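You operate a simulated robot arm through the tools that you are given. There is no shell and no other tool.

You are at the controls of a simulated robot arm. One attempt, no reset.

JOB
Put the cotton pads in the pad jar and the buds in the bud jar.
Fine: Both lids go back on.

The check looks at the end state, three seconds after you hand in, the way a careful person would. Anything else that was tipped, shoved, dropped, spilled or broken makes it a failure. A push-on lid holds only when it is set on centred and level and pressed home; a screw cap is set on level and turned clockwise until tight.

ROBOT AND FRAMES
A 6-joint arm with a two-finger parallel gripper, fixed in place. Base frame: the origin is on the floor under the middle of its stand, x ahead of it, y to its left, z up; the work surface is at about z = 85. Lengths are in cm, angles in rad, forces in N, time in s.
With the tool pointing down near the work surface it reaches from about 36 to 76 cm from the base axis. Its first joint turns from -1.152 to 1.152 rad. Payload 2.45 kg.
Tool frame: the origin (TCP) lies between the finger pads and is the grasp point; the fingertips stand 2.4 cm ahead of it; z points along the fingers, y is the line along which they close. Largest opening 6.8 cm; finger width 1.7, thickness 1; the body of the gripper, 4 by 7 cm, starts 4.1 cm behind the TCP.
Orientation is told as [roll, pitch, yaw] about the base's x, y, z axes, in that order, counted from this pose: with the fingers straight down and closing along the base's y, the tool's x points along the base's -x, its y along +y and its z along -z.

CONTROLS
- The arm moves only by the tool move_arm. Its argument "rows" is a list of rows, each a list of 7 numbers: the shift along the tool's x, y, z in units of 150 mm (1.0 is 150 mm), then the turn, a rotation vector about the tool's x, y, z in units of 60 degrees (1.0 is 60 degrees), then the finger opening in cm, from 0 to 6.8. In form: [[dx, dy, dz, rx, ry, rz, gripper], ...]. A call has 1 to 20 rows; each row is the pose to reach, as a shift and turn from the pose commanded when the call began, along the tool's axes at that moment. A call with a number of a shift or a turn outside -1 to 1 is refused whole. Each row takes 0.2 s and may step no farther than 5 cm and 0.15 rad from the row before; otherwise, or with a gripper value out of range, the whole call is refused. Where a pose cannot be reached the arm comes as near as it can. A force on the tool above 90 N (or 10 N above the force at the start of the call, whichever is more), or a blocked arm, ends the call early, and 0.2 s more pass. Each finger travels about 10.8 cm/s and halts on what it meets, pressing with about 24 N; the grip force reading is that of the motor and also rises with nothing between the fingers. The clock runs only during rows and for 0.2 s after the last one: add rows that repeat a pose to give the fingers time. It gives the time, the measured TCP pose, the force on the tool (base axes), the opening and the grip force at its end, in the units of the frame above (readings bear some noise), with the torque about the TCP (base axes, N m) and any sound that the robot's microphone picked up, and new pictures: "views" is both (left out), scene, wrist or none.
- Cameras (640 x 400 px; columns grow to the right, rows downward): "scene" is fixed at [17.17, 41.96, 145.85]; the picture's right is [-0.70, -0.71, 0.00], its down [-0.43, 0.42, -0.80] and it looks along [0.57, -0.56, -0.60] (base axes); focal length 239 px, centre (320, 200). "wrist" rides on the gripper at [8.4, 1.1, -7.5] in the tool frame; the picture's right is [-0.13, 0.99, 0.00], its down [-0.60, -0.08, -0.79] and it looks along [-0.79, -0.10, 0.61] (tool axes); focal length 251 px, centre (320, 200). There is no depth. A picture from a camera that has moved, and an enlarged one, comes with that camera's place and axes in the base frame and with its lens.
- enlarge(camera, box): a new picture of the part [left, top, right, bottom] of that camera's present view, enlarged. No time passes.
- sign_off(): hands the job in; it is judged then, once.

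Nothing tells you positions but the pictures and the camera data. Unless the task says otherwise, let go and move clear before handing in.

The tools are called as a command line: name --pt "numbers of a row" for each row, then --argument value for the rest, lists and objects as JSON in quotes. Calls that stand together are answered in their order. move_arm: Moves the arm, as the interface text tells. Its arguments: {"type":"object","properties":{"rows":{"type":"array"},"views":{"type":"string","enum":["both","scene","wrist","none"]}},"required":["rows"]} The other tools are called the same way: enlarge (camera, box) takes an enlarged picture of a part of a camera's view; sign_off () hands the job in.

At the start:

```text
time: 0.0
position: [41.46, -13.64, 121.3]
orientation: [0.0, 0.0, 0.002]
wrist_force: [0.0, 0.0, 0.4]
torque: [-0.02, 0.01, 0.02]
gripper_width: 6.77
finger_force: 0.0
```

scene: 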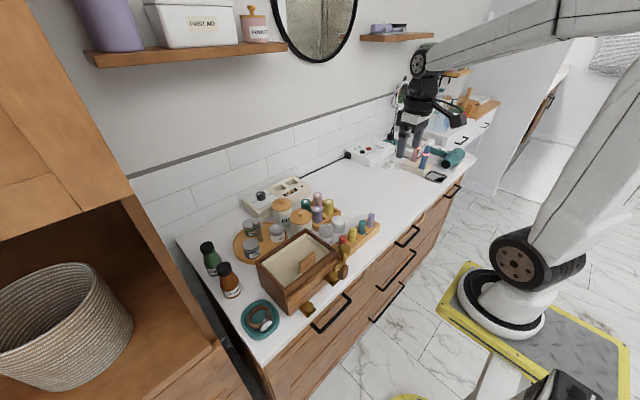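
wrist: 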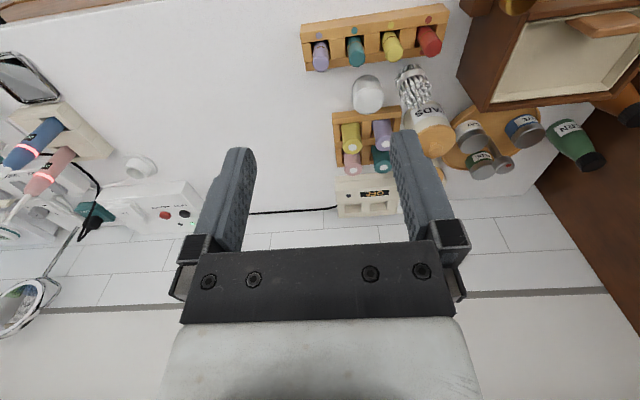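

The scene shows a bathroom counter with bottles, jars and a wooden box at the left end. I'll enlarge several parts of both views to identify the jars, lids, pads and buds.

enlarge --camera "scene" --box '[220, 160, 400, 320]'

enlarge --camera "wrist" --box '[300, 0, 640, 220]'

enlarge --camera "scene" --box '[330, 80, 500, 200]'

```text
2.50 times, centred on (310, 240) of scene
camera zoom: at [17.17, 41.96, 145.85], right [-0.7, -0.71, 0.0], down [-0.43, 0.42, -0.8], along [0.57, -0.56, -0.6], focal length 597 px, centre (345, 100)
```

zoom: 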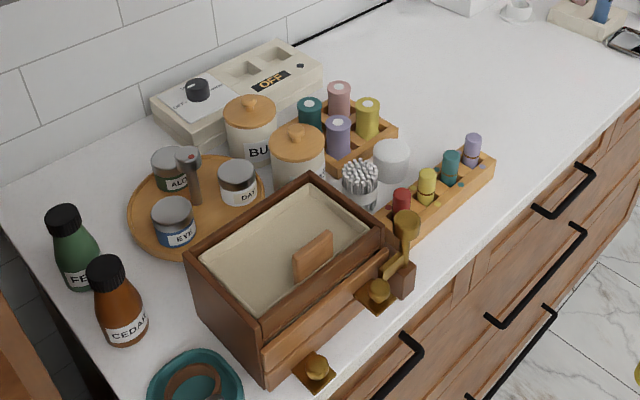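

```text
1.82 times, centred on (470, 110) of wrist
camera zoom: at [33.06, -12.69, 128.77], right [0.13, 0.99, 0.0], down [0.6, -0.08, 0.79], along [0.79, -0.1, -0.61], focal length 457 px, centre (47, 364)
```

zoom: 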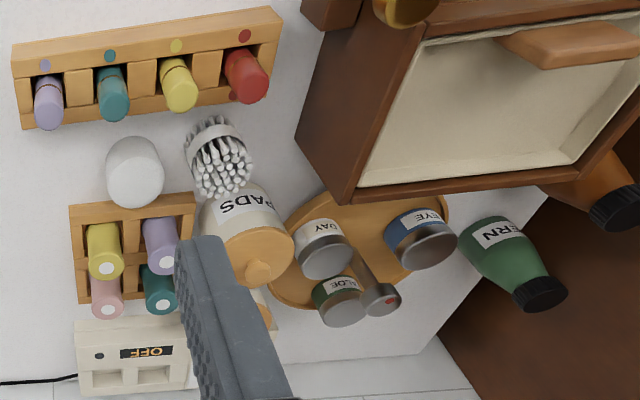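

```text
3.33 times, centred on (415, 140) of scene
camera zoom: at [17.17, 41.96, 145.85], right [-0.7, -0.71, 0.0], down [-0.43, 0.42, -0.8], along [0.57, -0.56, -0.6], focal length 796 px, centre (3, 400)
```

zoom: 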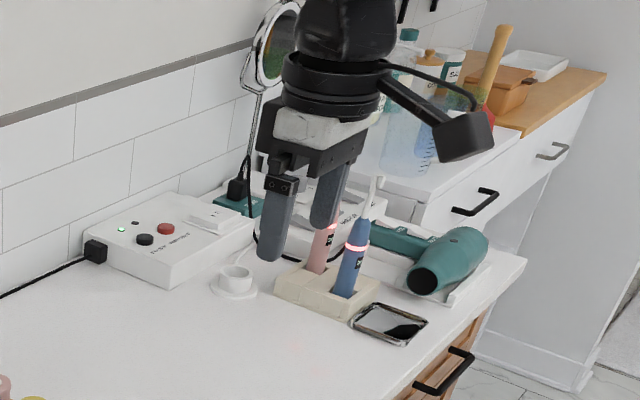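

I can see the PADS and BUDS jars with wooden knob lids, a bundle of buds, and a white stack of pads next to it. I'll zoom closer on these.

enlarge --camera "scene" --box '[290, 185, 370, 250]'

enlarge --camera "wrist" --box '[330, 50, 460, 150]'

enlarge --camera "scene" --box '[230, 170, 330, 250]'

enlarge --camera "scene" --box '[225, 230, 385, 345]'

```text
6.15 times, centred on (330, 218) of scene
camera zoom: at [17.17, 41.96, 145.85], right [-0.7, -0.71, 0.0], down [-0.43, 0.42, -0.8], along [0.57, -0.56, -0.6], focal length 1469 px, centre (258, 92)
```

zoom: 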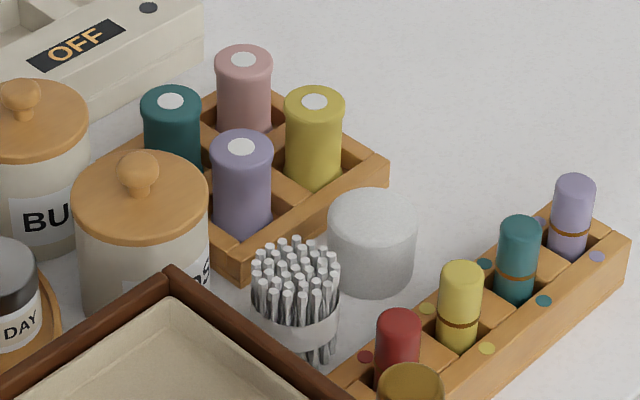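

```text
4.00 times, centred on (395, 100) of wrist
camera zoom: at [33.06, -12.69, 128.77], right [0.13, 0.99, 0.0], down [0.6, -0.08, 0.79], along [0.79, -0.1, -0.61], focal length 1006 px, centre (20, 600)
```

zoom: 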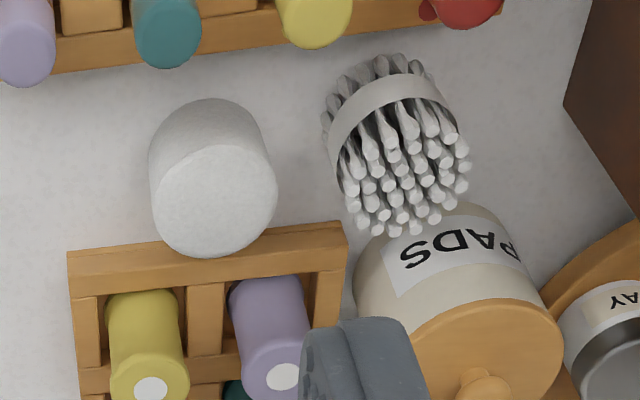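

```text
5.00 times, centred on (280, 210) of scene
camera zoom: at [17.17, 41.96, 145.85], right [-0.7, -0.71, 0.0], down [-0.43, 0.42, -0.8], along [0.57, -0.56, -0.6], focal length 1193 px, centre (520, 150)
```

zoom: 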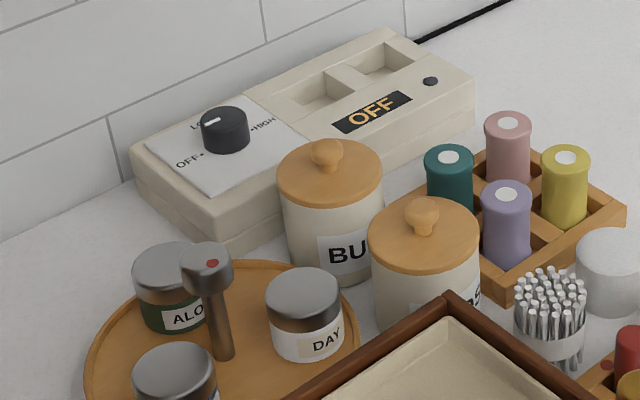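

```text
3.48 times, centred on (305, 288) of scene
camera zoom: at [17.17, 41.96, 145.85], right [-0.7, -0.71, 0.0], down [-0.43, 0.42, -0.8], along [0.57, -0.56, -0.6], focal length 830 px, centre (372, -104)
```

zoom: 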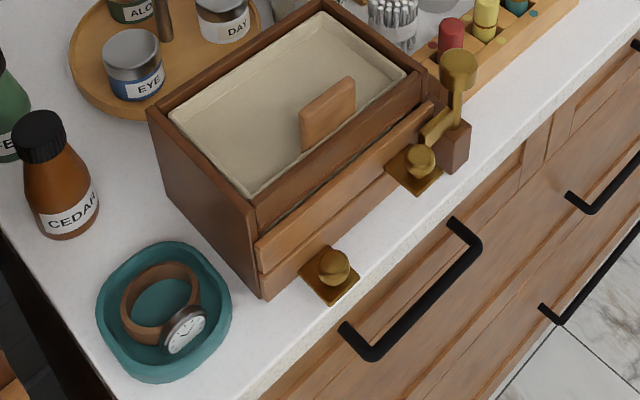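

The pads are a white stack about 5.2 cm wide near (57.8, -7.2), and the buds bundle is near (57, 0). The PADS jar knob is near (65.1, 3.9, 94.5) and the BUDS jar is behind it near x = 75. I'll move in high for a closer look.

move_arm --pt "-0.156 0.118 0.148 0 0 0 6.8" --pt "-0.311 0.236 0.296 0 0 0 6.8" --pt "-0.467 0.355 0.444 0 0 0 6.8" --pt "-0.622 0.473 0.591 0 0 0 6.8" --pt "-0.778 0.591 0.739 0 0 0 6.8" --pt "-0.933 0.709 0.887 0 0 0 6.8" --pt "-0.933 0.709 0.887 0 0 0 6.8"

```text
time: 1.6
position: [55.57, -3.15, 107.97]
orientation: [0.0, 0.001, 0.001]
wrist_force: [-0.4, 0.5, 0.1]
torque: [-0.03, 0.03, 0.03]
gripper_width: 6.81
finger_force: 0.1
camera wrist: at [47.21, -2.15, 115.55], right [0.13, 0.99, 0.0], down [0.6, -0.08, 0.79], along [0.79, -0.1, -0.61], focal length 251 px, centre (320, 200)
```

scene: 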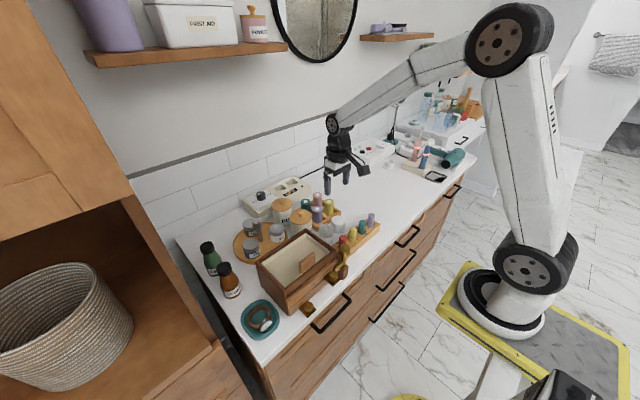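
wrist: 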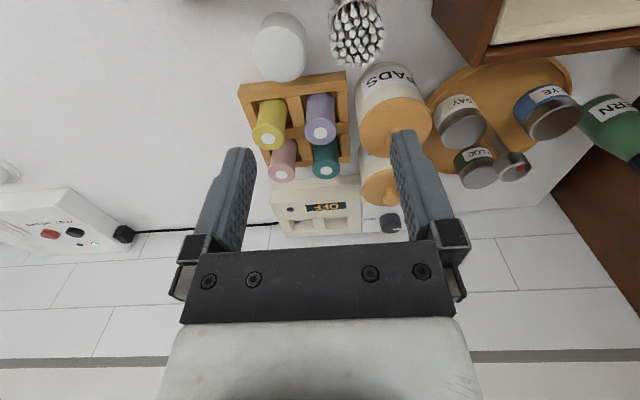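

enlarge --camera "wrist" --box '[320, 50, 460, 240]'

enlarge --camera "wrist" --box '[240, 0, 400, 100]'

enlarge --camera "scene" --box '[300, 120, 400, 200]'

```text
2.11 times, centred on (390, 145) of wrist
camera zoom: at [47.21, -2.15, 115.55], right [0.13, 0.99, 0.0], down [0.6, -0.08, 0.79], along [0.79, -0.1, -0.61], focal length 529 px, centre (173, 316)
```

zoom: 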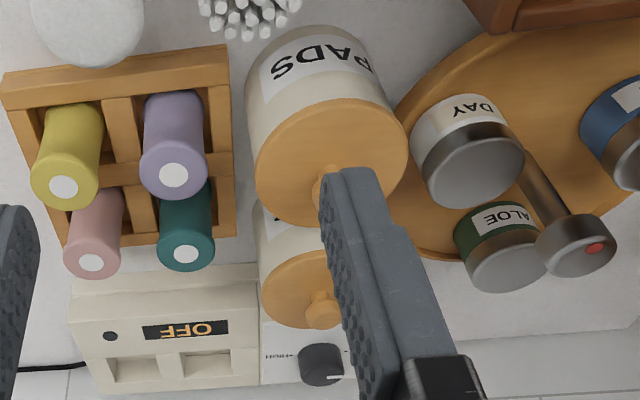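

```text
4.00 times, centred on (320, 50) of wrist
camera zoom: at [47.21, -2.15, 115.55], right [0.13, 0.99, 0.0], down [0.6, -0.08, 0.79], along [0.79, -0.1, -0.61], focal length 1006 px, centre (320, 800)
```

zoom: 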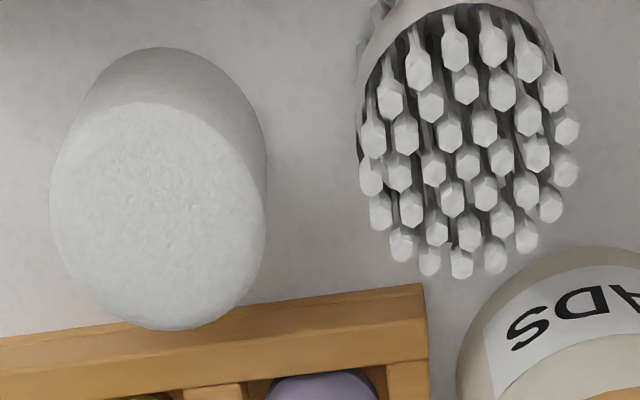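

```text
5.00 times, centred on (350, 160) of scene
camera zoom: at [17.17, 41.97, 145.85], right [-0.7, -0.71, 0.0], down [-0.43, 0.42, -0.8], along [0.57, -0.56, -0.6], focal length 1193 px, centre (170, 400)
```

zoom: 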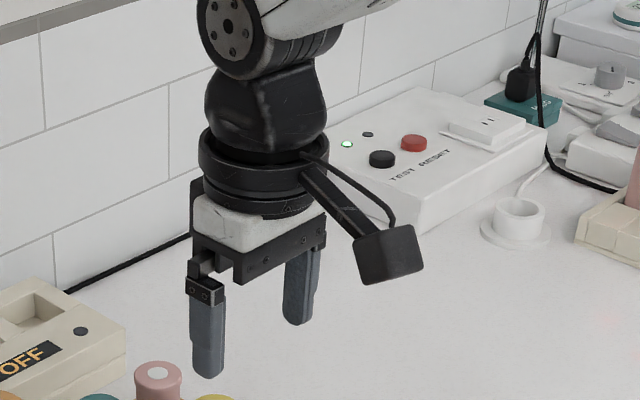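

The pads' top centre is at (57.6, -7.3, 89.2), the buds' at (56.7, 0, 90.8), the PADS lid knob is near (65, 3.8) and the BUDS knob near (75.1, 4). Next I'll line up with the PADS knob and look again from closer.

move_arm --pt "-0.092 0.115 0.117 0 0 0 6.8" --pt "-0.183 0.23 0.233 0 0 0 6.8" --pt "-0.275 0.345 0.35 0 0 0 6.8" --pt "-0.367 0.46 0.467 0 0 0 6.8" --pt "-0.367 0.46 0.467 0 0 0 6.8"

```text
time: 2.8
position: [60.95, 3.84, 100.92]
orientation: [0.0, -0.001, 0.0]
wrist_force: [-0.5, 0.5, -0.3]
torque: [-0.04, 0.01, -0.01]
gripper_width: 6.81
finger_force: 0.0
camera wrist: at [52.62, 4.75, 108.49], right [0.13, 0.99, 0.0], down [0.6, -0.08, 0.79], along [0.79, -0.1, -0.61], focal length 251 px, centre (320, 200)
```

scene: 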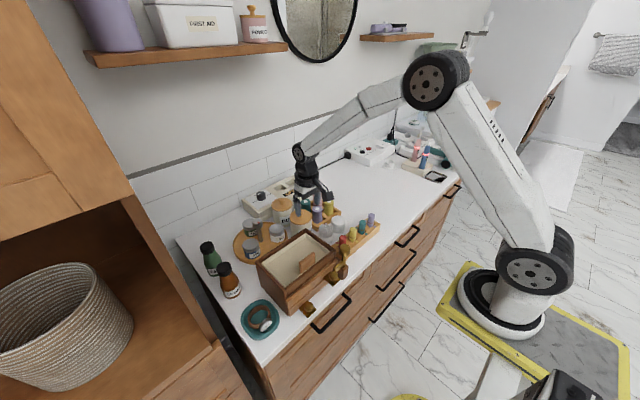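
wrist: 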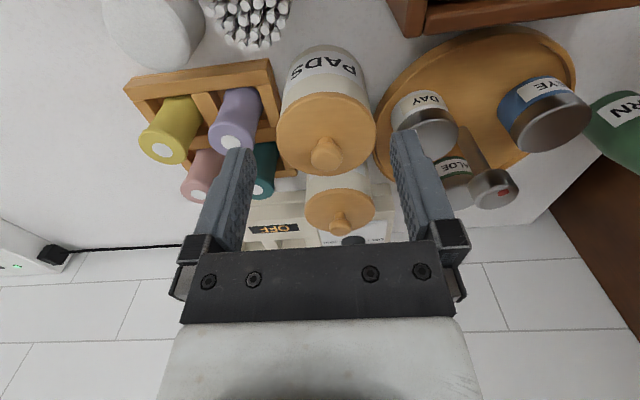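

enlarge --camera "wrist" --box '[240, 40, 420, 250]'

enlarge --camera "scene" --box '[260, 140, 360, 240]'

```text
1.90 times, centred on (330, 145) of wrist
camera zoom: at [52.62, 4.75, 108.49], right [0.13, 0.99, 0.0], down [0.6, -0.08, 0.79], along [0.79, -0.1, -0.61], focal length 479 px, centre (301, 305)
```

zoom: 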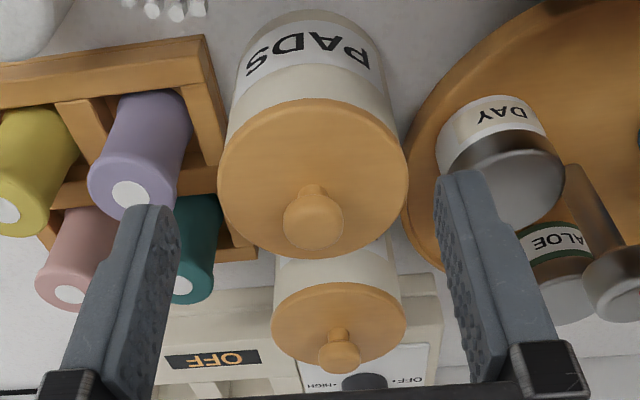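

```text
4.00 times, centred on (310, 190) of scene
camera zoom: at [17.17, 41.97, 145.85], right [-0.7, -0.71, 0.0], down [-0.43, 0.42, -0.8], along [0.57, -0.56, -0.6], focal length 955 px, centre (360, 240)
```

zoom: 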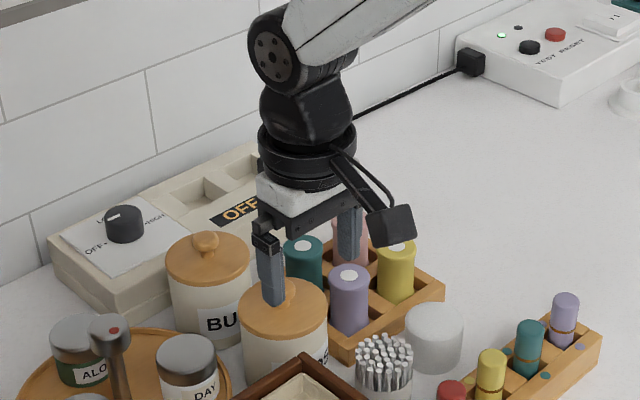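

The PADS knob is centred at about (65.0, 3.68, 95.0) and is roughly 2.2 cm wide. I'll line up over it, go down and grip it.

move_arm --pt "-0.135 -0.007 0 0 0 0 6.8" --pt "-0.269 -0.013 0 0 0 0 6.8" --pt "-0.269 -0.013 0.1 0 0 0 6.8" --pt "-0.269 -0.013 0.2 0 0 0 6.8" --pt "-0.269 -0.013 0.28 0 0 0 6.8" --pt "-0.269 -0.013 0.335 0 0 0 6.8" --pt "-0.269 -0.013 0.335 0 0 0 6.8"

```text
time: 4.4
position: [64.98, 3.77, 95.98]
orientation: [0.0, 0.001, -0.001]
wrist_force: [0.1, 0.2, -0.5]
torque: [0.01, 0.0, 0.01]
gripper_width: 6.79
finger_force: 0.1
camera wrist: at [56.62, 4.71, 103.44], right [0.13, 0.99, 0.0], down [0.6, -0.08, 0.79], along [0.79, -0.1, -0.61], focal length 251 px, centre (320, 200)
```

scene: 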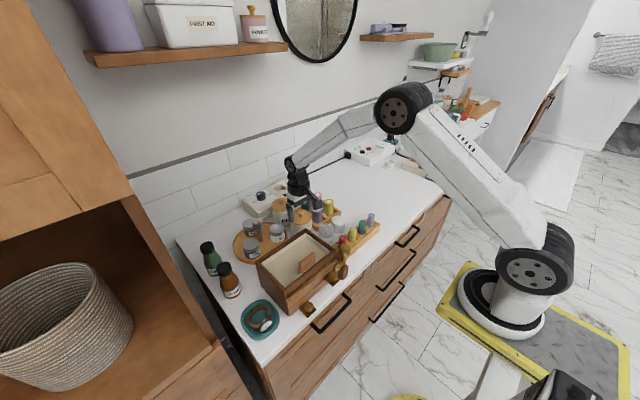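
wrist: 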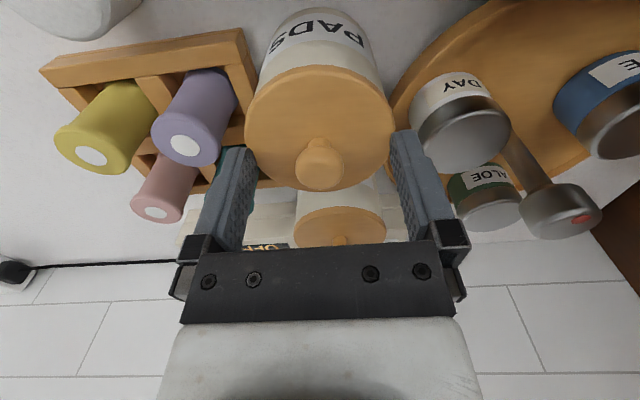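

The knob sits between the fingers in the wrist view. I'll check the alignment in the scene view before closing.

enlarge --camera "scene" --box '[270, 170, 340, 225]'

enlarge --camera "wrist" --box '[230, 50, 410, 200]'

```text
7.27 times, centred on (305, 198) of scene
camera zoom: at [17.17, 41.96, 145.85], right [-0.7, -0.71, 0.0], down [-0.43, 0.42, -0.8], along [0.57, -0.56, -0.6], focal length 1736 px, centre (429, 218)
```

zoom: 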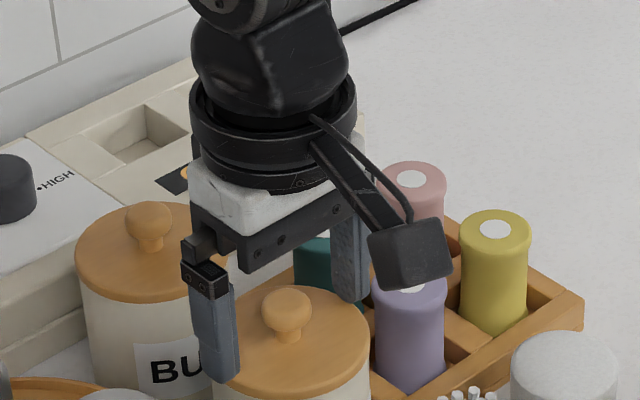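

```text
2.67 times, centred on (320, 125) of wrist
camera zoom: at [56.62, 4.71, 103.44], right [0.13, 0.99, 0.0], down [0.6, -0.08, 0.79], along [0.79, -0.1, -0.61], focal length 670 px, centre (320, 400)
```

zoom: 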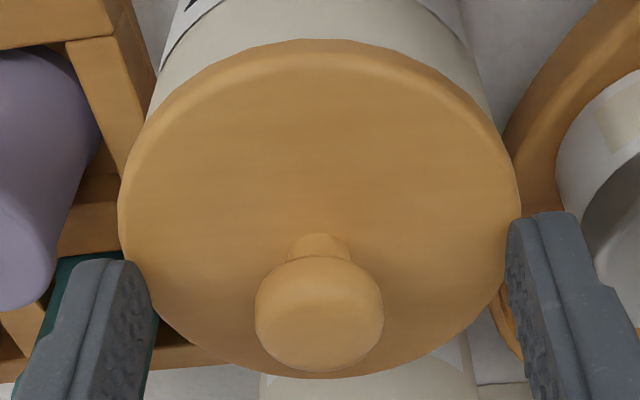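

The ball of the knob is centred near z = 95 and the fingertips are close to lid-top level, so I'll raise about 0.45 cm so that they clear the lid. Then I'll close on the knob.

move_arm --pt "0 -0.003 -0.03 0 0 0 6.8" --pt "0 -0.003 -0.03 0 0 0 4.0" --pt "0 -0.003 -0.03 0 0 0 2.4" --pt "0 -0.003 -0.03 0 0 0 1.6" --pt "0 -0.003 -0.03 0 0 0 1.0" --pt "0 -0.003 -0.03 0 0 0 1.0"

```text
time: 5.8
position: [64.92, 3.7, 96.45]
orientation: [-0.001, 0.0, 0.0]
wrist_force: [0.0, 1.2, -0.3]
torque: [-0.03, -0.02, 0.01]
gripper_width: 2.15
finger_force: 23.7
heard: snap
camera wrist: at [56.65, 4.64, 103.91], right [0.13, 0.99, 0.0], down [0.6, -0.08, 0.79], along [0.79, -0.1, -0.61], focal length 251 px, centre (320, 200)
```

scene: 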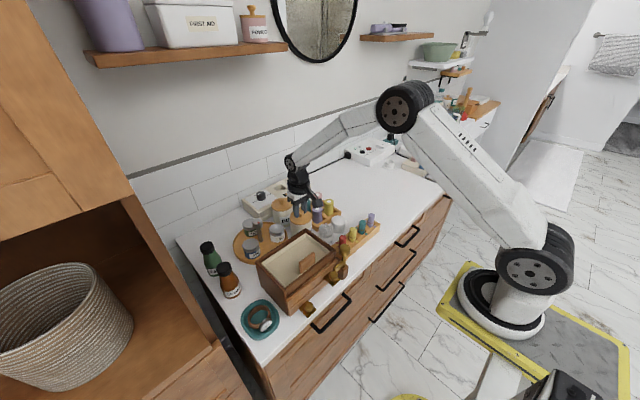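
wrist: 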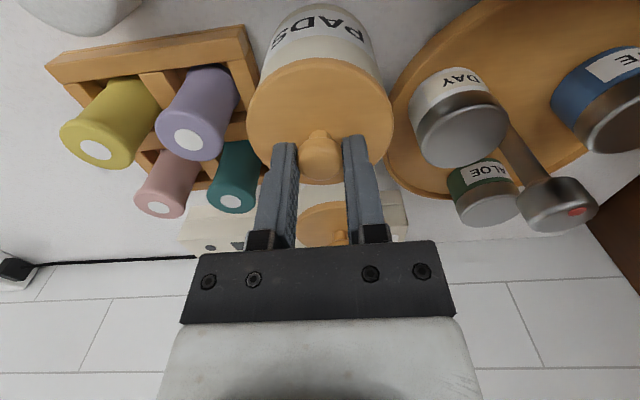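

A snap was heard and the grip reads 2.15 cm on the knob. I'll lift straight up slowly and check that the jar stays down.

move_arm --pt "0 0 -0.02 0 0 0 1.0" --pt "0 0 -0.05 0 0 0 1.0" --pt "0 0 -0.09 0 0 0 1.0" --pt "0 0 -0.14 0 0 0 1.0" --pt "0 0 -0.2 0 0 0 1.0" --pt "0 0 -0.2 0 0 0 1.0"

```text
time: 7.2
position: [64.82, 3.58, 99.34]
orientation: [0.0, -0.002, 0.002]
wrist_force: [-0.1, 0.5, -1.3]
torque: [-0.03, -0.03, -0.01]
gripper_width: 2.13
finger_force: 23.9
camera wrist: at [56.62, 4.58, 106.86], right [0.13, 0.99, 0.0], down [0.6, -0.08, 0.79], along [0.79, -0.1, -0.61], focal length 251 px, centre (320, 200)
```

scene: 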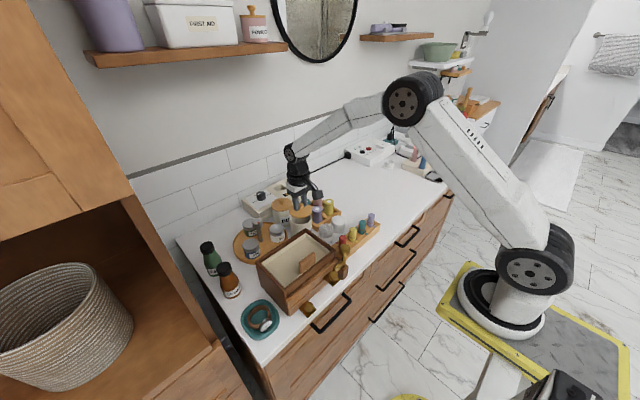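
wrist: 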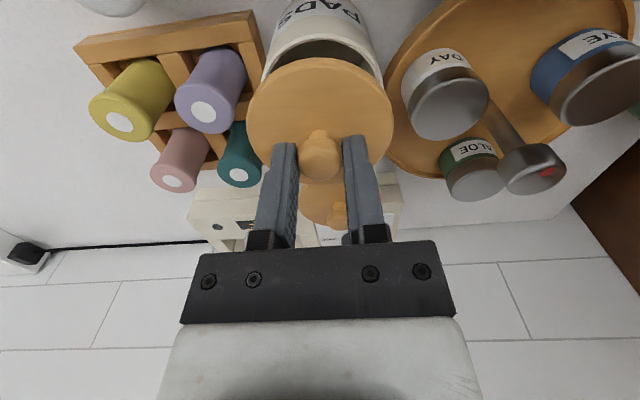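

The lid is off and the jar stayed put. I'll check the underside of the lid and the jar rim before moving on.

enlarge --camera "scene" --box '[260, 175, 340, 240]'

enlarge --camera "wrist" --box '[240, 0, 400, 100]'

```text
6.15 times, centred on (300, 208) of scene
camera zoom: at [17.17, 41.96, 145.85], right [-0.7, -0.71, 0.0], down [-0.43, 0.42, -0.8], along [0.57, -0.56, -0.6], focal length 1469 px, centre (443, 154)
```

zoom: 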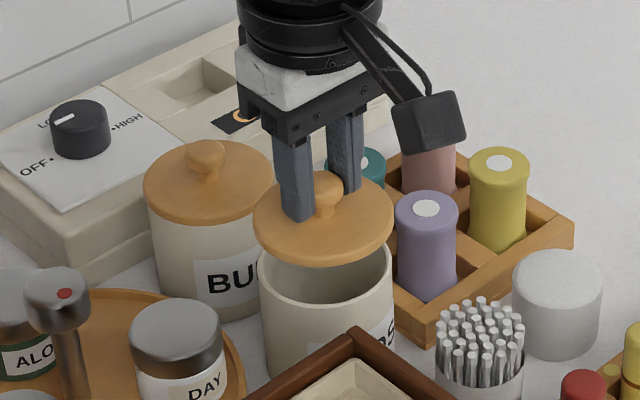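

```text
4.00 times, centred on (320, 50) of wrist
camera zoom: at [56.62, 4.58, 106.86], right [0.13, 0.99, 0.0], down [0.6, -0.08, 0.79], along [0.79, -0.1, -0.61], focal length 1006 px, centre (320, 800)
```

zoom: 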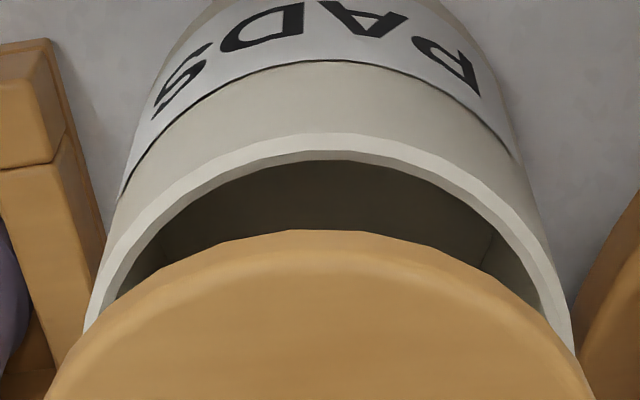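

The jar is hollow with a thin rim and the lid is held level. I'll carry the lid over to the open counter to the right.

move_arm --pt "0 0 -0.15 0 0 0 1.0" --pt "0 0 -0.3 0 0 0 1.0" --pt "0.05 -0.15 -0.3 0 0 0 1.0" --pt "0.1 -0.33 -0.3 0 0 0 1.0" --pt "0.17 -0.53 -0.3 0 0 0 1.0" --pt "0.24 -0.73 -0.3 0 0 0 1.0" --pt "0.3 -0.9 -0.3 0 0 0 1.0" --pt "0.33 -1.0 -0.3 0 0 0 1.0"

move_arm --pt "0.03 -0.15 0 0 0 0 1.0" --pt "0.06 -0.33 0 0 0 0 1.0" --pt "0.08 -0.5 0 0 0 0 1.0" --pt "0.1 -0.6 0 0 0 0 1.0" --pt "0.1 -0.6 0 0 0 0 1.0"

```text
time: 9.0
position: [59.97, -11.29, 103.91]
orientation: [0.001, 0.002, 0.0]
wrist_force: [0.5, 0.1, -1.2]
torque: [0.04, 0.01, 0.01]
gripper_width: 2.18
finger_force: 23.8
camera wrist: at [51.71, -10.43, 111.42], right [0.13, 0.99, 0.0], down [0.6, -0.08, 0.79], along [0.79, -0.1, -0.61], focal length 251 px, centre (320, 200)
```

scene: 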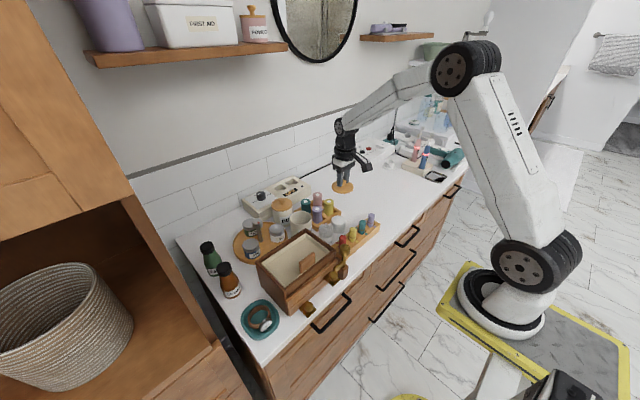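
wrist: 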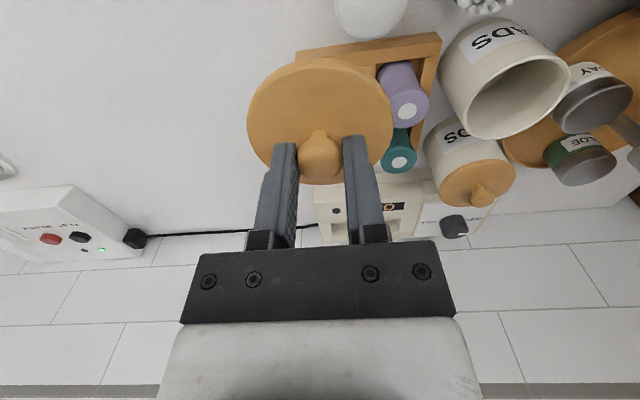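

```text
time: 10.2
position: [58.45, -20.29, 103.91]
orientation: [0.002, -0.002, 0.001]
wrist_force: [0.3, -0.4, -0.8]
torque: [0.02, 0.02, 0.0]
gripper_width: 2.14
finger_force: 24.0
camera wrist: at [50.17, -19.37, 111.37], right [0.13, 0.99, 0.0], down [0.6, -0.08, 0.79], along [0.79, -0.1, -0.61], focal length 251 px, centre (320, 200)
```

scene: 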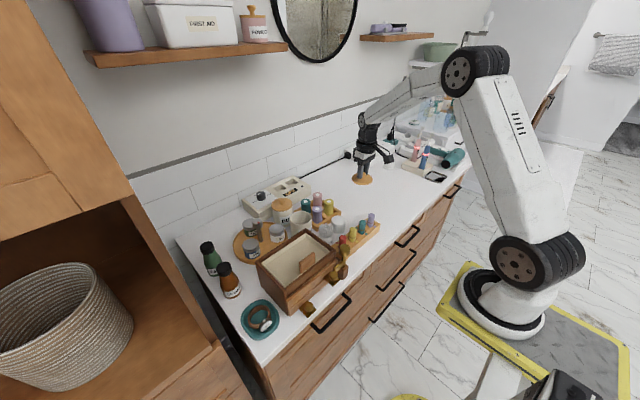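
wrist: 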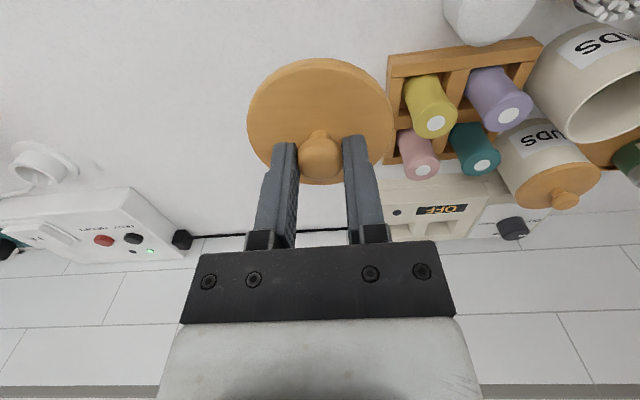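

The lid is over empty counter. I'll shift slightly further right and lower it most of the way.

move_arm --pt "-0.02 -0.08 0.1 0 0 0 1.0" --pt "-0.033 -0.133 0.3 0 0 0 1.0" --pt "-0.033 -0.133 0.5 0 0 0 1.0" --pt "-0.033 -0.133 0.68 0 0 0 1.0" --pt "-0.033 -0.133 0.8 0 0 0 1.0" --pt "-0.033 -0.133 0.8 0 0 0 1.0"

enlarge --camera "scene" --box '[320, 160, 400, 230]'

```text
time: 11.6
position: [58.88, -22.36, 91.88]
orientation: [-0.001, -0.001, 0.001]
wrist_force: [-1.0, 0.0, -0.5]
torque: [0.0, 0.01, 0.01]
gripper_width: 2.17
finger_force: 24.3
camera wrist: at [50.61, -21.47, 99.34], right [0.13, 0.99, 0.0], down [0.6, -0.08, 0.79], along [0.79, -0.1, -0.61], focal length 251 px, centre (320, 200)
```

scene: 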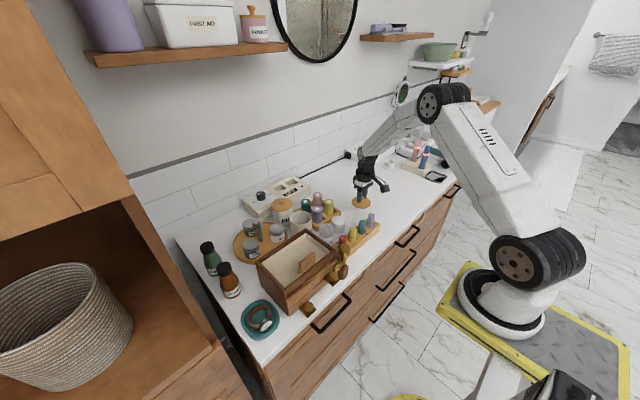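
wrist: 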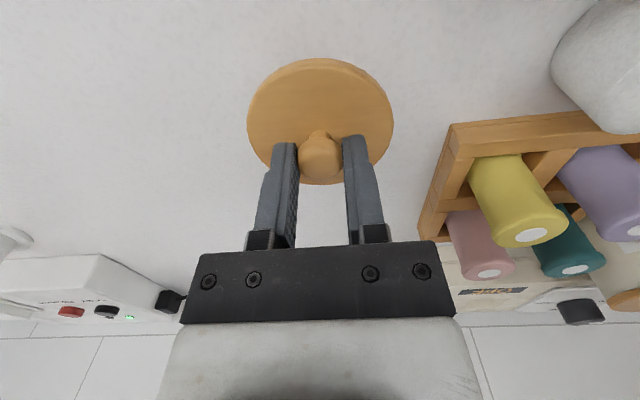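

```text
5.71 times, centred on (360, 195) of scene
camera zoom: at [17.17, 41.96, 145.85], right [-0.7, -0.71, 0.0], down [-0.43, 0.42, -0.8], along [0.57, -0.56, -0.6], focal length 1364 px, centre (91, 229)
```

zoom: 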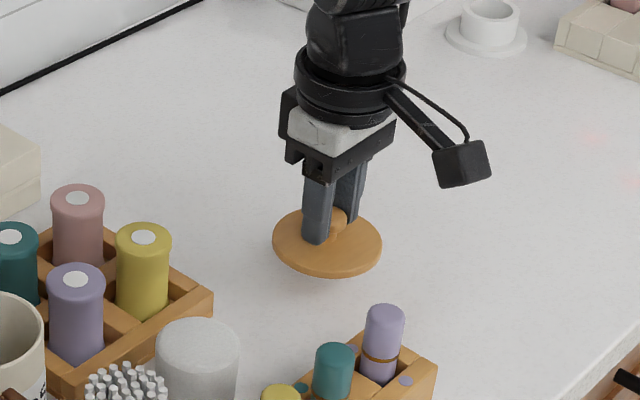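

The lid is hovering a couple of centimetres over the counter. I'll lower it in small steps and watch the force.

move_arm --pt "0 0 0.03 0 0 0 1.0" --pt "0 0 0.06 0 0 0 1.0" --pt "0 0 0.08 0 0 0 1.0" --pt "0 0 0.08 0 0 0 1.0" --views "none"

enlarge --camera "scene" --box '[340, 180, 390, 220]'

```text
time: 12.6
position: [59.01, -22.42, 90.56]
orientation: [-0.001, 0.001, 0.0]
wrist_force: [1.1, -0.5, -0.5]
torque: [0.02, 0.03, 0.03]
gripper_width: 2.14
finger_force: 23.9
```

```text
10.00 times, centred on (365, 200) of scene
camera zoom: at [17.17, 41.96, 145.85], right [-0.7, -0.71, 0.0], down [-0.43, 0.42, -0.8], along [0.57, -0.56, -0.6], focal length 2387 px, centre (-130, 200)
```

zoom: 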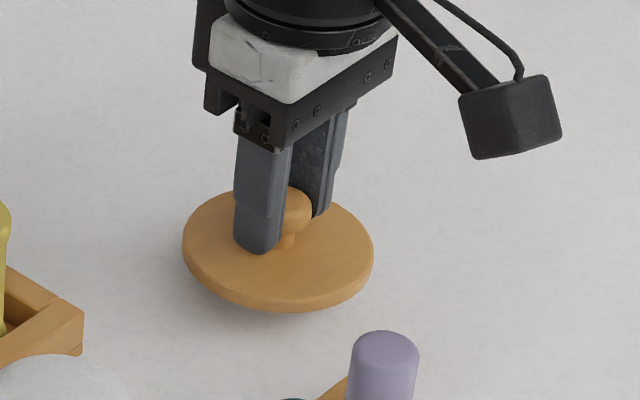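

move_arm --pt "0 0 0.01 0 0 0 1.0" --pt "0 0 0.02 0 0 0 1.0" --pt "0 0 0.03 0 0 0 1.0" --pt "0 0 0.03 0 0 0 1.0" --views "none"

enlarge --camera "scene" --box '[340, 180, 390, 220]'

```text
time: 13.6
position: [58.85, -22.37, 90.18]
orientation: [0.0, -0.001, 0.001]
wrist_force: [-1.4, -0.7, -1.0]
torque: [0.0, 0.01, -0.01]
gripper_width: 2.14
finger_force: 23.5
```

```text
10.00 times, centred on (365, 200) of scene
camera zoom: at [17.17, 41.96, 145.85], right [-0.7, -0.71, 0.0], down [-0.43, 0.42, -0.8], along [0.57, -0.56, -0.6], focal length 2387 px, centre (-130, 200)
```

zoom: 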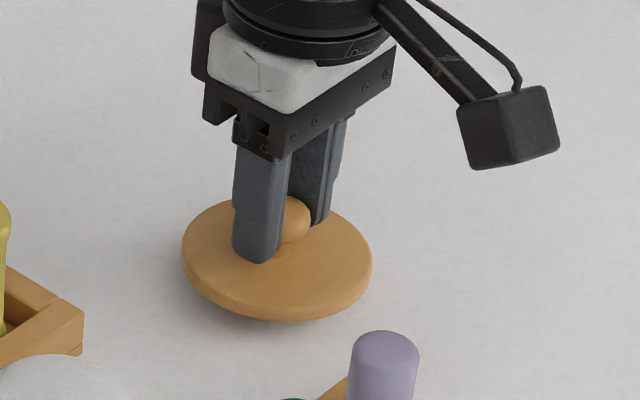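

Still no contact force. I'll continue in small steps.

move_arm --pt "0 0 0.01 0 0 0 1.0" --pt "0 0 0.02 0 0 0 1.0" --pt "0 0 0.02 0 0 0 1.0" --views "none"

```text
time: 14.4
position: [58.98, -22.39, 89.85]
orientation: [0.001, 0.0, 0.0]
wrist_force: [-0.3, 0.0, -0.4]
torque: [0.02, 0.01, 0.0]
gripper_width: 2.17
finger_force: 23.9
```

move_arm --pt "0 0 0.01 0 0 0 1.0" --pt "0 0 0.02 0 0 0 1.0" --pt "0 0 0.02 0 0 0 1.0" --views "none"

enlarge --camera "scene" --box '[340, 180, 390, 220]'

```text
time: 15.2
position: [59.05, -22.33, 89.53]
orientation: [0.001, 0.001, 0.001]
wrist_force: [-0.6, 0.7, -0.4]
torque: [-0.03, -0.01, 0.0]
gripper_width: 2.18
finger_force: 24.1
```

```text
10.00 times, centred on (365, 200) of scene
camera zoom: at [17.17, 41.96, 145.85], right [-0.7, -0.71, 0.0], down [-0.43, 0.42, -0.8], along [0.57, -0.56, -0.6], focal length 2387 px, centre (-130, 200)
```

zoom: 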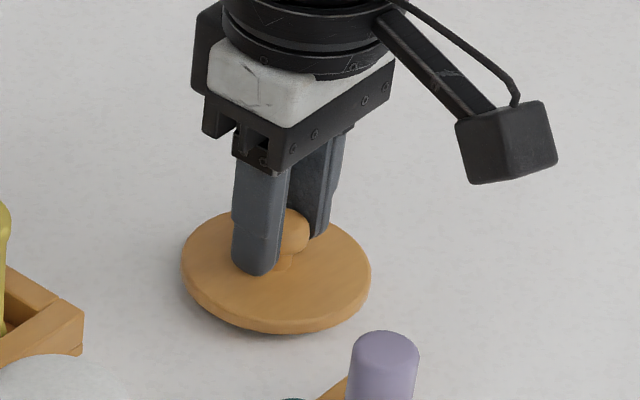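

The lid is nearly down. I'll go on with finer steps.

move_arm --pt "0 0 0.01 0 0 0 1.0" --pt "0 0 0.01 0 0 0 1.0" --views "none"

move_arm --pt "0 0 0.01 0 0 0 1.0" --pt "0 0 0.01 0 0 0 1.0" --views "none"

enlarge --camera "scene" --box '[340, 180, 390, 220]'

```text
time: 15.8
position: [58.85, -22.28, 89.48]
orientation: [-0.001, 0.0, 0.0]
wrist_force: [-0.2, 0.3, -0.2]
torque: [-0.01, 0.02, 0.02]
gripper_width: 2.15
finger_force: 23.8
```

```text
time: 16.4
position: [58.97, -22.42, 89.28]
orientation: [-0.001, 0.0, 0.001]
wrist_force: [0.5, -0.2, 0.4]
torque: [0.01, -0.02, 0.0]
gripper_width: 2.14
finger_force: 23.8
```

```text
10.00 times, centred on (365, 200) of scene
camera zoom: at [17.17, 41.96, 145.85], right [-0.7, -0.71, 0.0], down [-0.43, 0.42, -0.8], along [0.57, -0.56, -0.6], focal length 2387 px, centre (-130, 200)
```

zoom: 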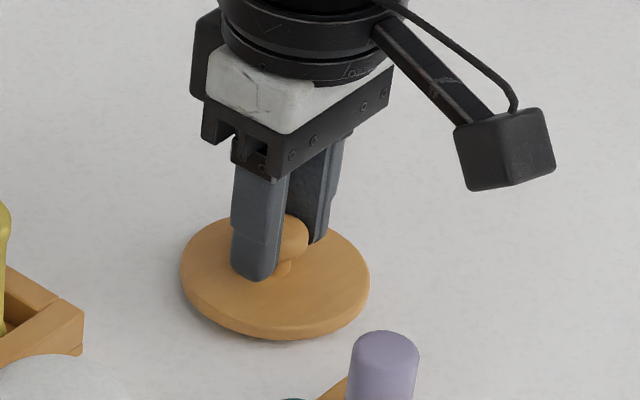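

move_arm --pt "0 0 0.008 0 0 0 1.0" --pt "0 0 0.008 0 0 0 1.0" --views "none"

move_arm --pt "0 0 0.008 0 0 0 1.0" --pt "0 0 0.008 0 0 0 1.0" --views "none"

enlarge --camera "scene" --box '[340, 180, 390, 220]'

```text
time: 17.0
position: [58.96, -22.24, 89.23]
orientation: [0.0, 0.001, -0.001]
wrist_force: [-0.4, 0.1, -0.3]
torque: [-0.01, 0.01, 0.04]
gripper_width: 2.11
finger_force: 24.3
```

```text
time: 17.6
position: [59.05, -22.34, 89.24]
orientation: [0.0, -0.001, 0.001]
wrist_force: [-5.1, 2.0, 11.0]
torque: [-0.02, 0.21, 0.07]
gripper_width: 2.15
finger_force: 24.4
```

```text
10.00 times, centred on (365, 200) of scene
camera zoom: at [17.13, 41.98, 145.85], right [-0.7, -0.71, 0.0], down [-0.43, 0.42, -0.8], along [0.57, -0.56, -0.6], focal length 2387 px, centre (-130, 200)
```

zoom: 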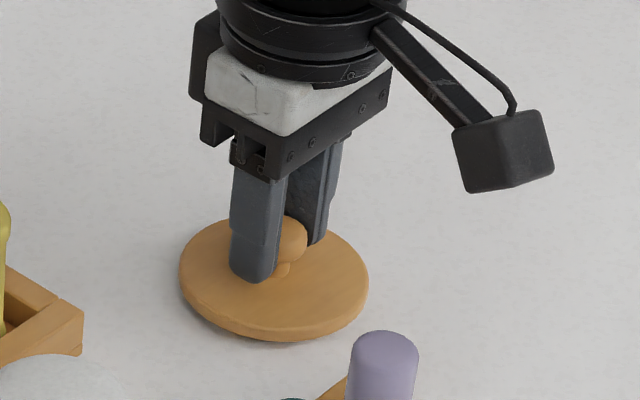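

Contact with the counter at TCP z ≈ 89.2. I'll ease off slightly, open the fingers and go straight up.

move_arm --pt "0 0 -0.008 0 0 0 1.0" --pt "0 0 -0.008 0 0 0 3.0" --pt "0 0 -0.008 0 0 0 4.5" --pt "0 0 -0.008 0 0 0 4.5" --pt "0 0 -0.1 0 0 0 4.5" --pt "0 0 -0.3 0 0 0 4.5" --pt "0 0 -0.6 0 0 0 6.0" --pt "0 0 -0.8 0 0 0 6.8" --pt "0 0 -0.8 0 0 0 6.8"

```text
time: 19.6
position: [59.02, -22.38, 101.12]
orientation: [0.0, 0.0, -0.001]
wrist_force: [0.4, -0.1, 0.2]
torque: [0.0, -0.02, -0.02]
gripper_width: 6.81
finger_force: 0.1
camera wrist: at [50.7, -21.44, 108.6], right [0.13, 0.99, 0.0], down [0.6, -0.08, 0.79], along [0.79, -0.1, -0.61], focal length 251 px, centre (320, 200)
```

scene: 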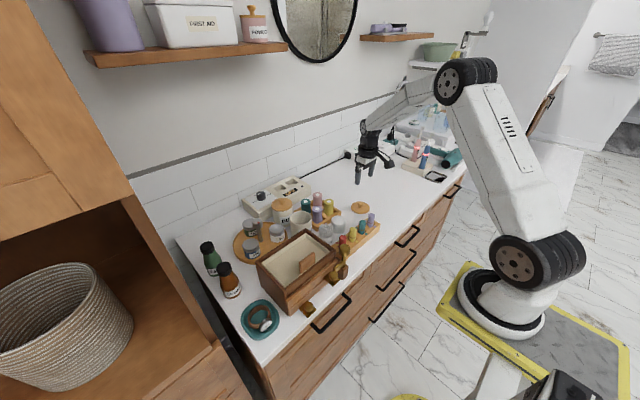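
wrist: 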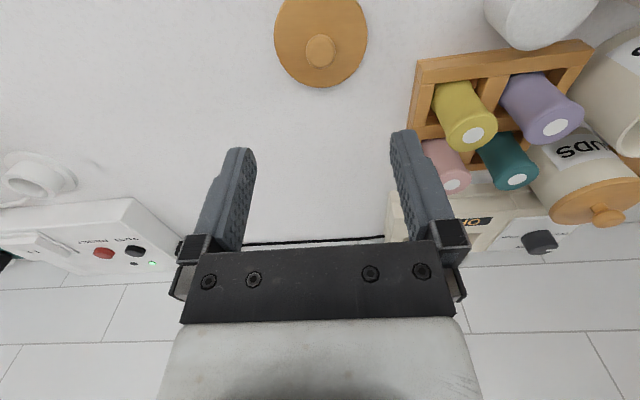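

The lid sits flat on the counter at about (58.95, -22.35). Next I'll move over the pads for a closer look.

move_arm --pt "0.08 0.2 0.03 0 0 0 6.8" --pt "0.16 0.45 0.1 0 0 0 6.8" --pt "0.25 0.72 0.2 0 0 0 6.8" --pt "0.333 0.993 0.27 0 0 0 6.8" --pt "0.333 0.993 0.27 0 0 0 6.8"

enlarge --camera "wrist" --box '[220, 50, 420, 190]'

enlarge --camera "scene" --box '[300, 190, 370, 245]'

```text
time: 20.8
position: [54.13, -7.4, 96.99]
orientation: [0.001, 0.001, 0.0]
wrist_force: [-0.4, 1.0, -0.1]
torque: [-0.01, 0.03, 0.01]
gripper_width: 6.81
finger_force: 0.1
camera wrist: at [45.73, -6.57, 104.53], right [0.13, 0.99, 0.0], down [0.6, -0.08, 0.79], along [0.79, -0.1, -0.61], focal length 251 px, centre (320, 200)
```

scene: 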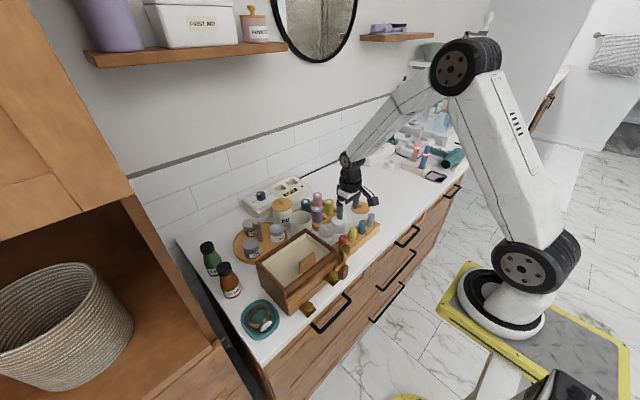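
wrist: 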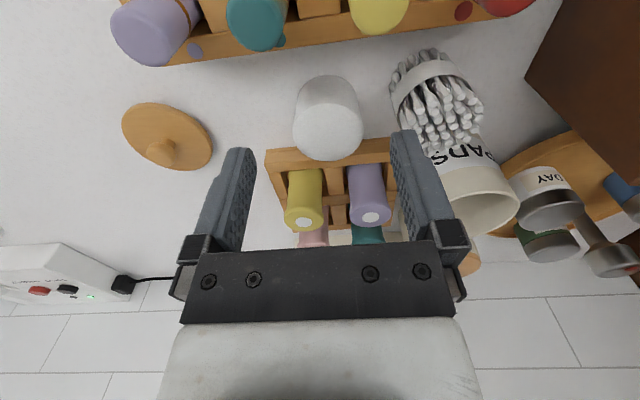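

```text
2.86 times, centred on (320, 120) of wrist
camera zoom: at [45.73, -6.57, 104.53], right [0.13, 0.99, 0.0], down [0.6, -0.08, 0.79], along [0.79, -0.1, -0.61], focal length 718 px, centre (320, 429)
```

zoom: 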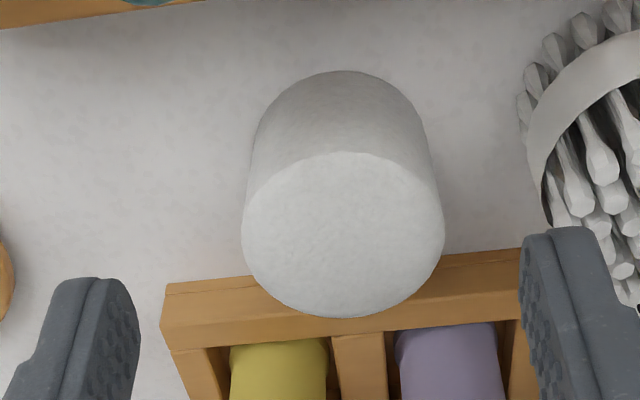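

```text
7.27 times, centred on (335, 218) of scene
camera zoom: at [17.17, 41.97, 145.85], right [-0.7, -0.71, 0.0], down [-0.43, 0.42, -0.8], along [0.57, -0.56, -0.6], focal length 1736 px, centre (211, 73)
```

zoom: 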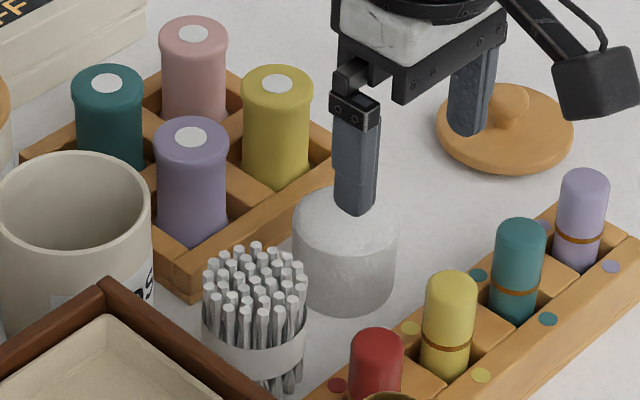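

The pads' centre refines to about (57.8, -7.45) with the top at z ≈ 89.1. I'll line up, go down with a slightly reduced opening to stay clear of the buds, and check before closing.

move_arm --pt "-0.125 0 0.05 0 0 0 6.3" --pt "-0.25 0 0.15 0 0 0 6.3" --pt "-0.25 0 0.28 0 0 0 6.3" --pt "-0.25 0 0.38 0 0 0 6.3" --pt "-0.25 0 0.453 0 0 0 6.3" --pt "-0.25 0 0.453 0 0 0 6.3"

enlarge --camera "wrist" --box '[200, 50, 440, 220]'

enlarge --camera "scene" --box '[300, 190, 370, 245]'

```text
time: 22.2
position: [57.77, -7.47, 90.33]
orientation: [-0.001, 0.001, 0.002]
wrist_force: [-0.3, 0.1, -0.3]
torque: [-0.02, 0.02, -0.02]
gripper_width: 6.33
finger_force: 0.0
camera wrist: at [49.49, -6.53, 97.78], right [0.13, 0.99, 0.0], down [0.6, -0.08, 0.79], along [0.79, -0.1, -0.61], focal length 251 px, centre (320, 200)
```

scene: 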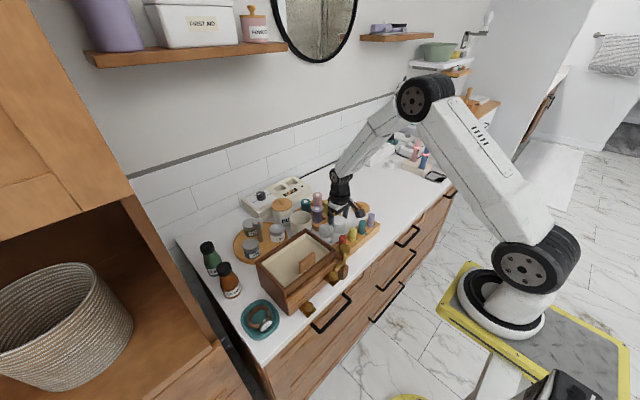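
wrist: 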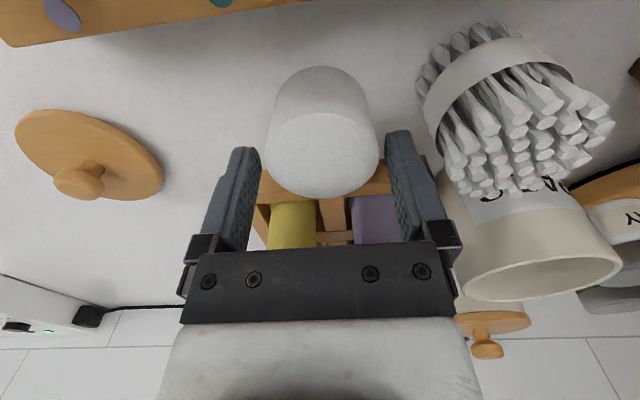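

```text
2.35 times, centred on (320, 135) of wrist
camera zoom: at [49.49, -6.53, 97.78], right [0.13, 0.99, 0.0], down [0.6, -0.08, 0.79], along [0.79, -0.1, -0.61], focal length 592 px, centre (320, 353)
```

zoom: 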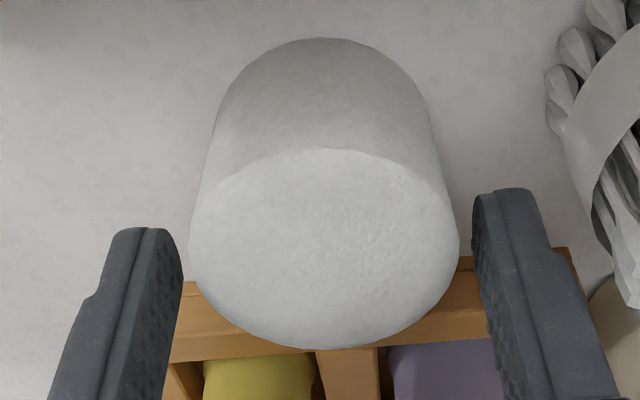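

```text
7.27 times, centred on (335, 218) of scene
camera zoom: at [17.17, 41.96, 145.85], right [-0.7, -0.71, 0.0], down [-0.43, 0.42, -0.8], along [0.57, -0.56, -0.6], focal length 1736 px, centre (211, 73)
```

zoom: 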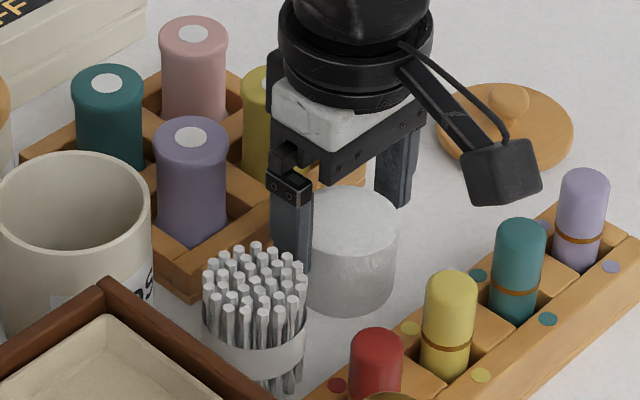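

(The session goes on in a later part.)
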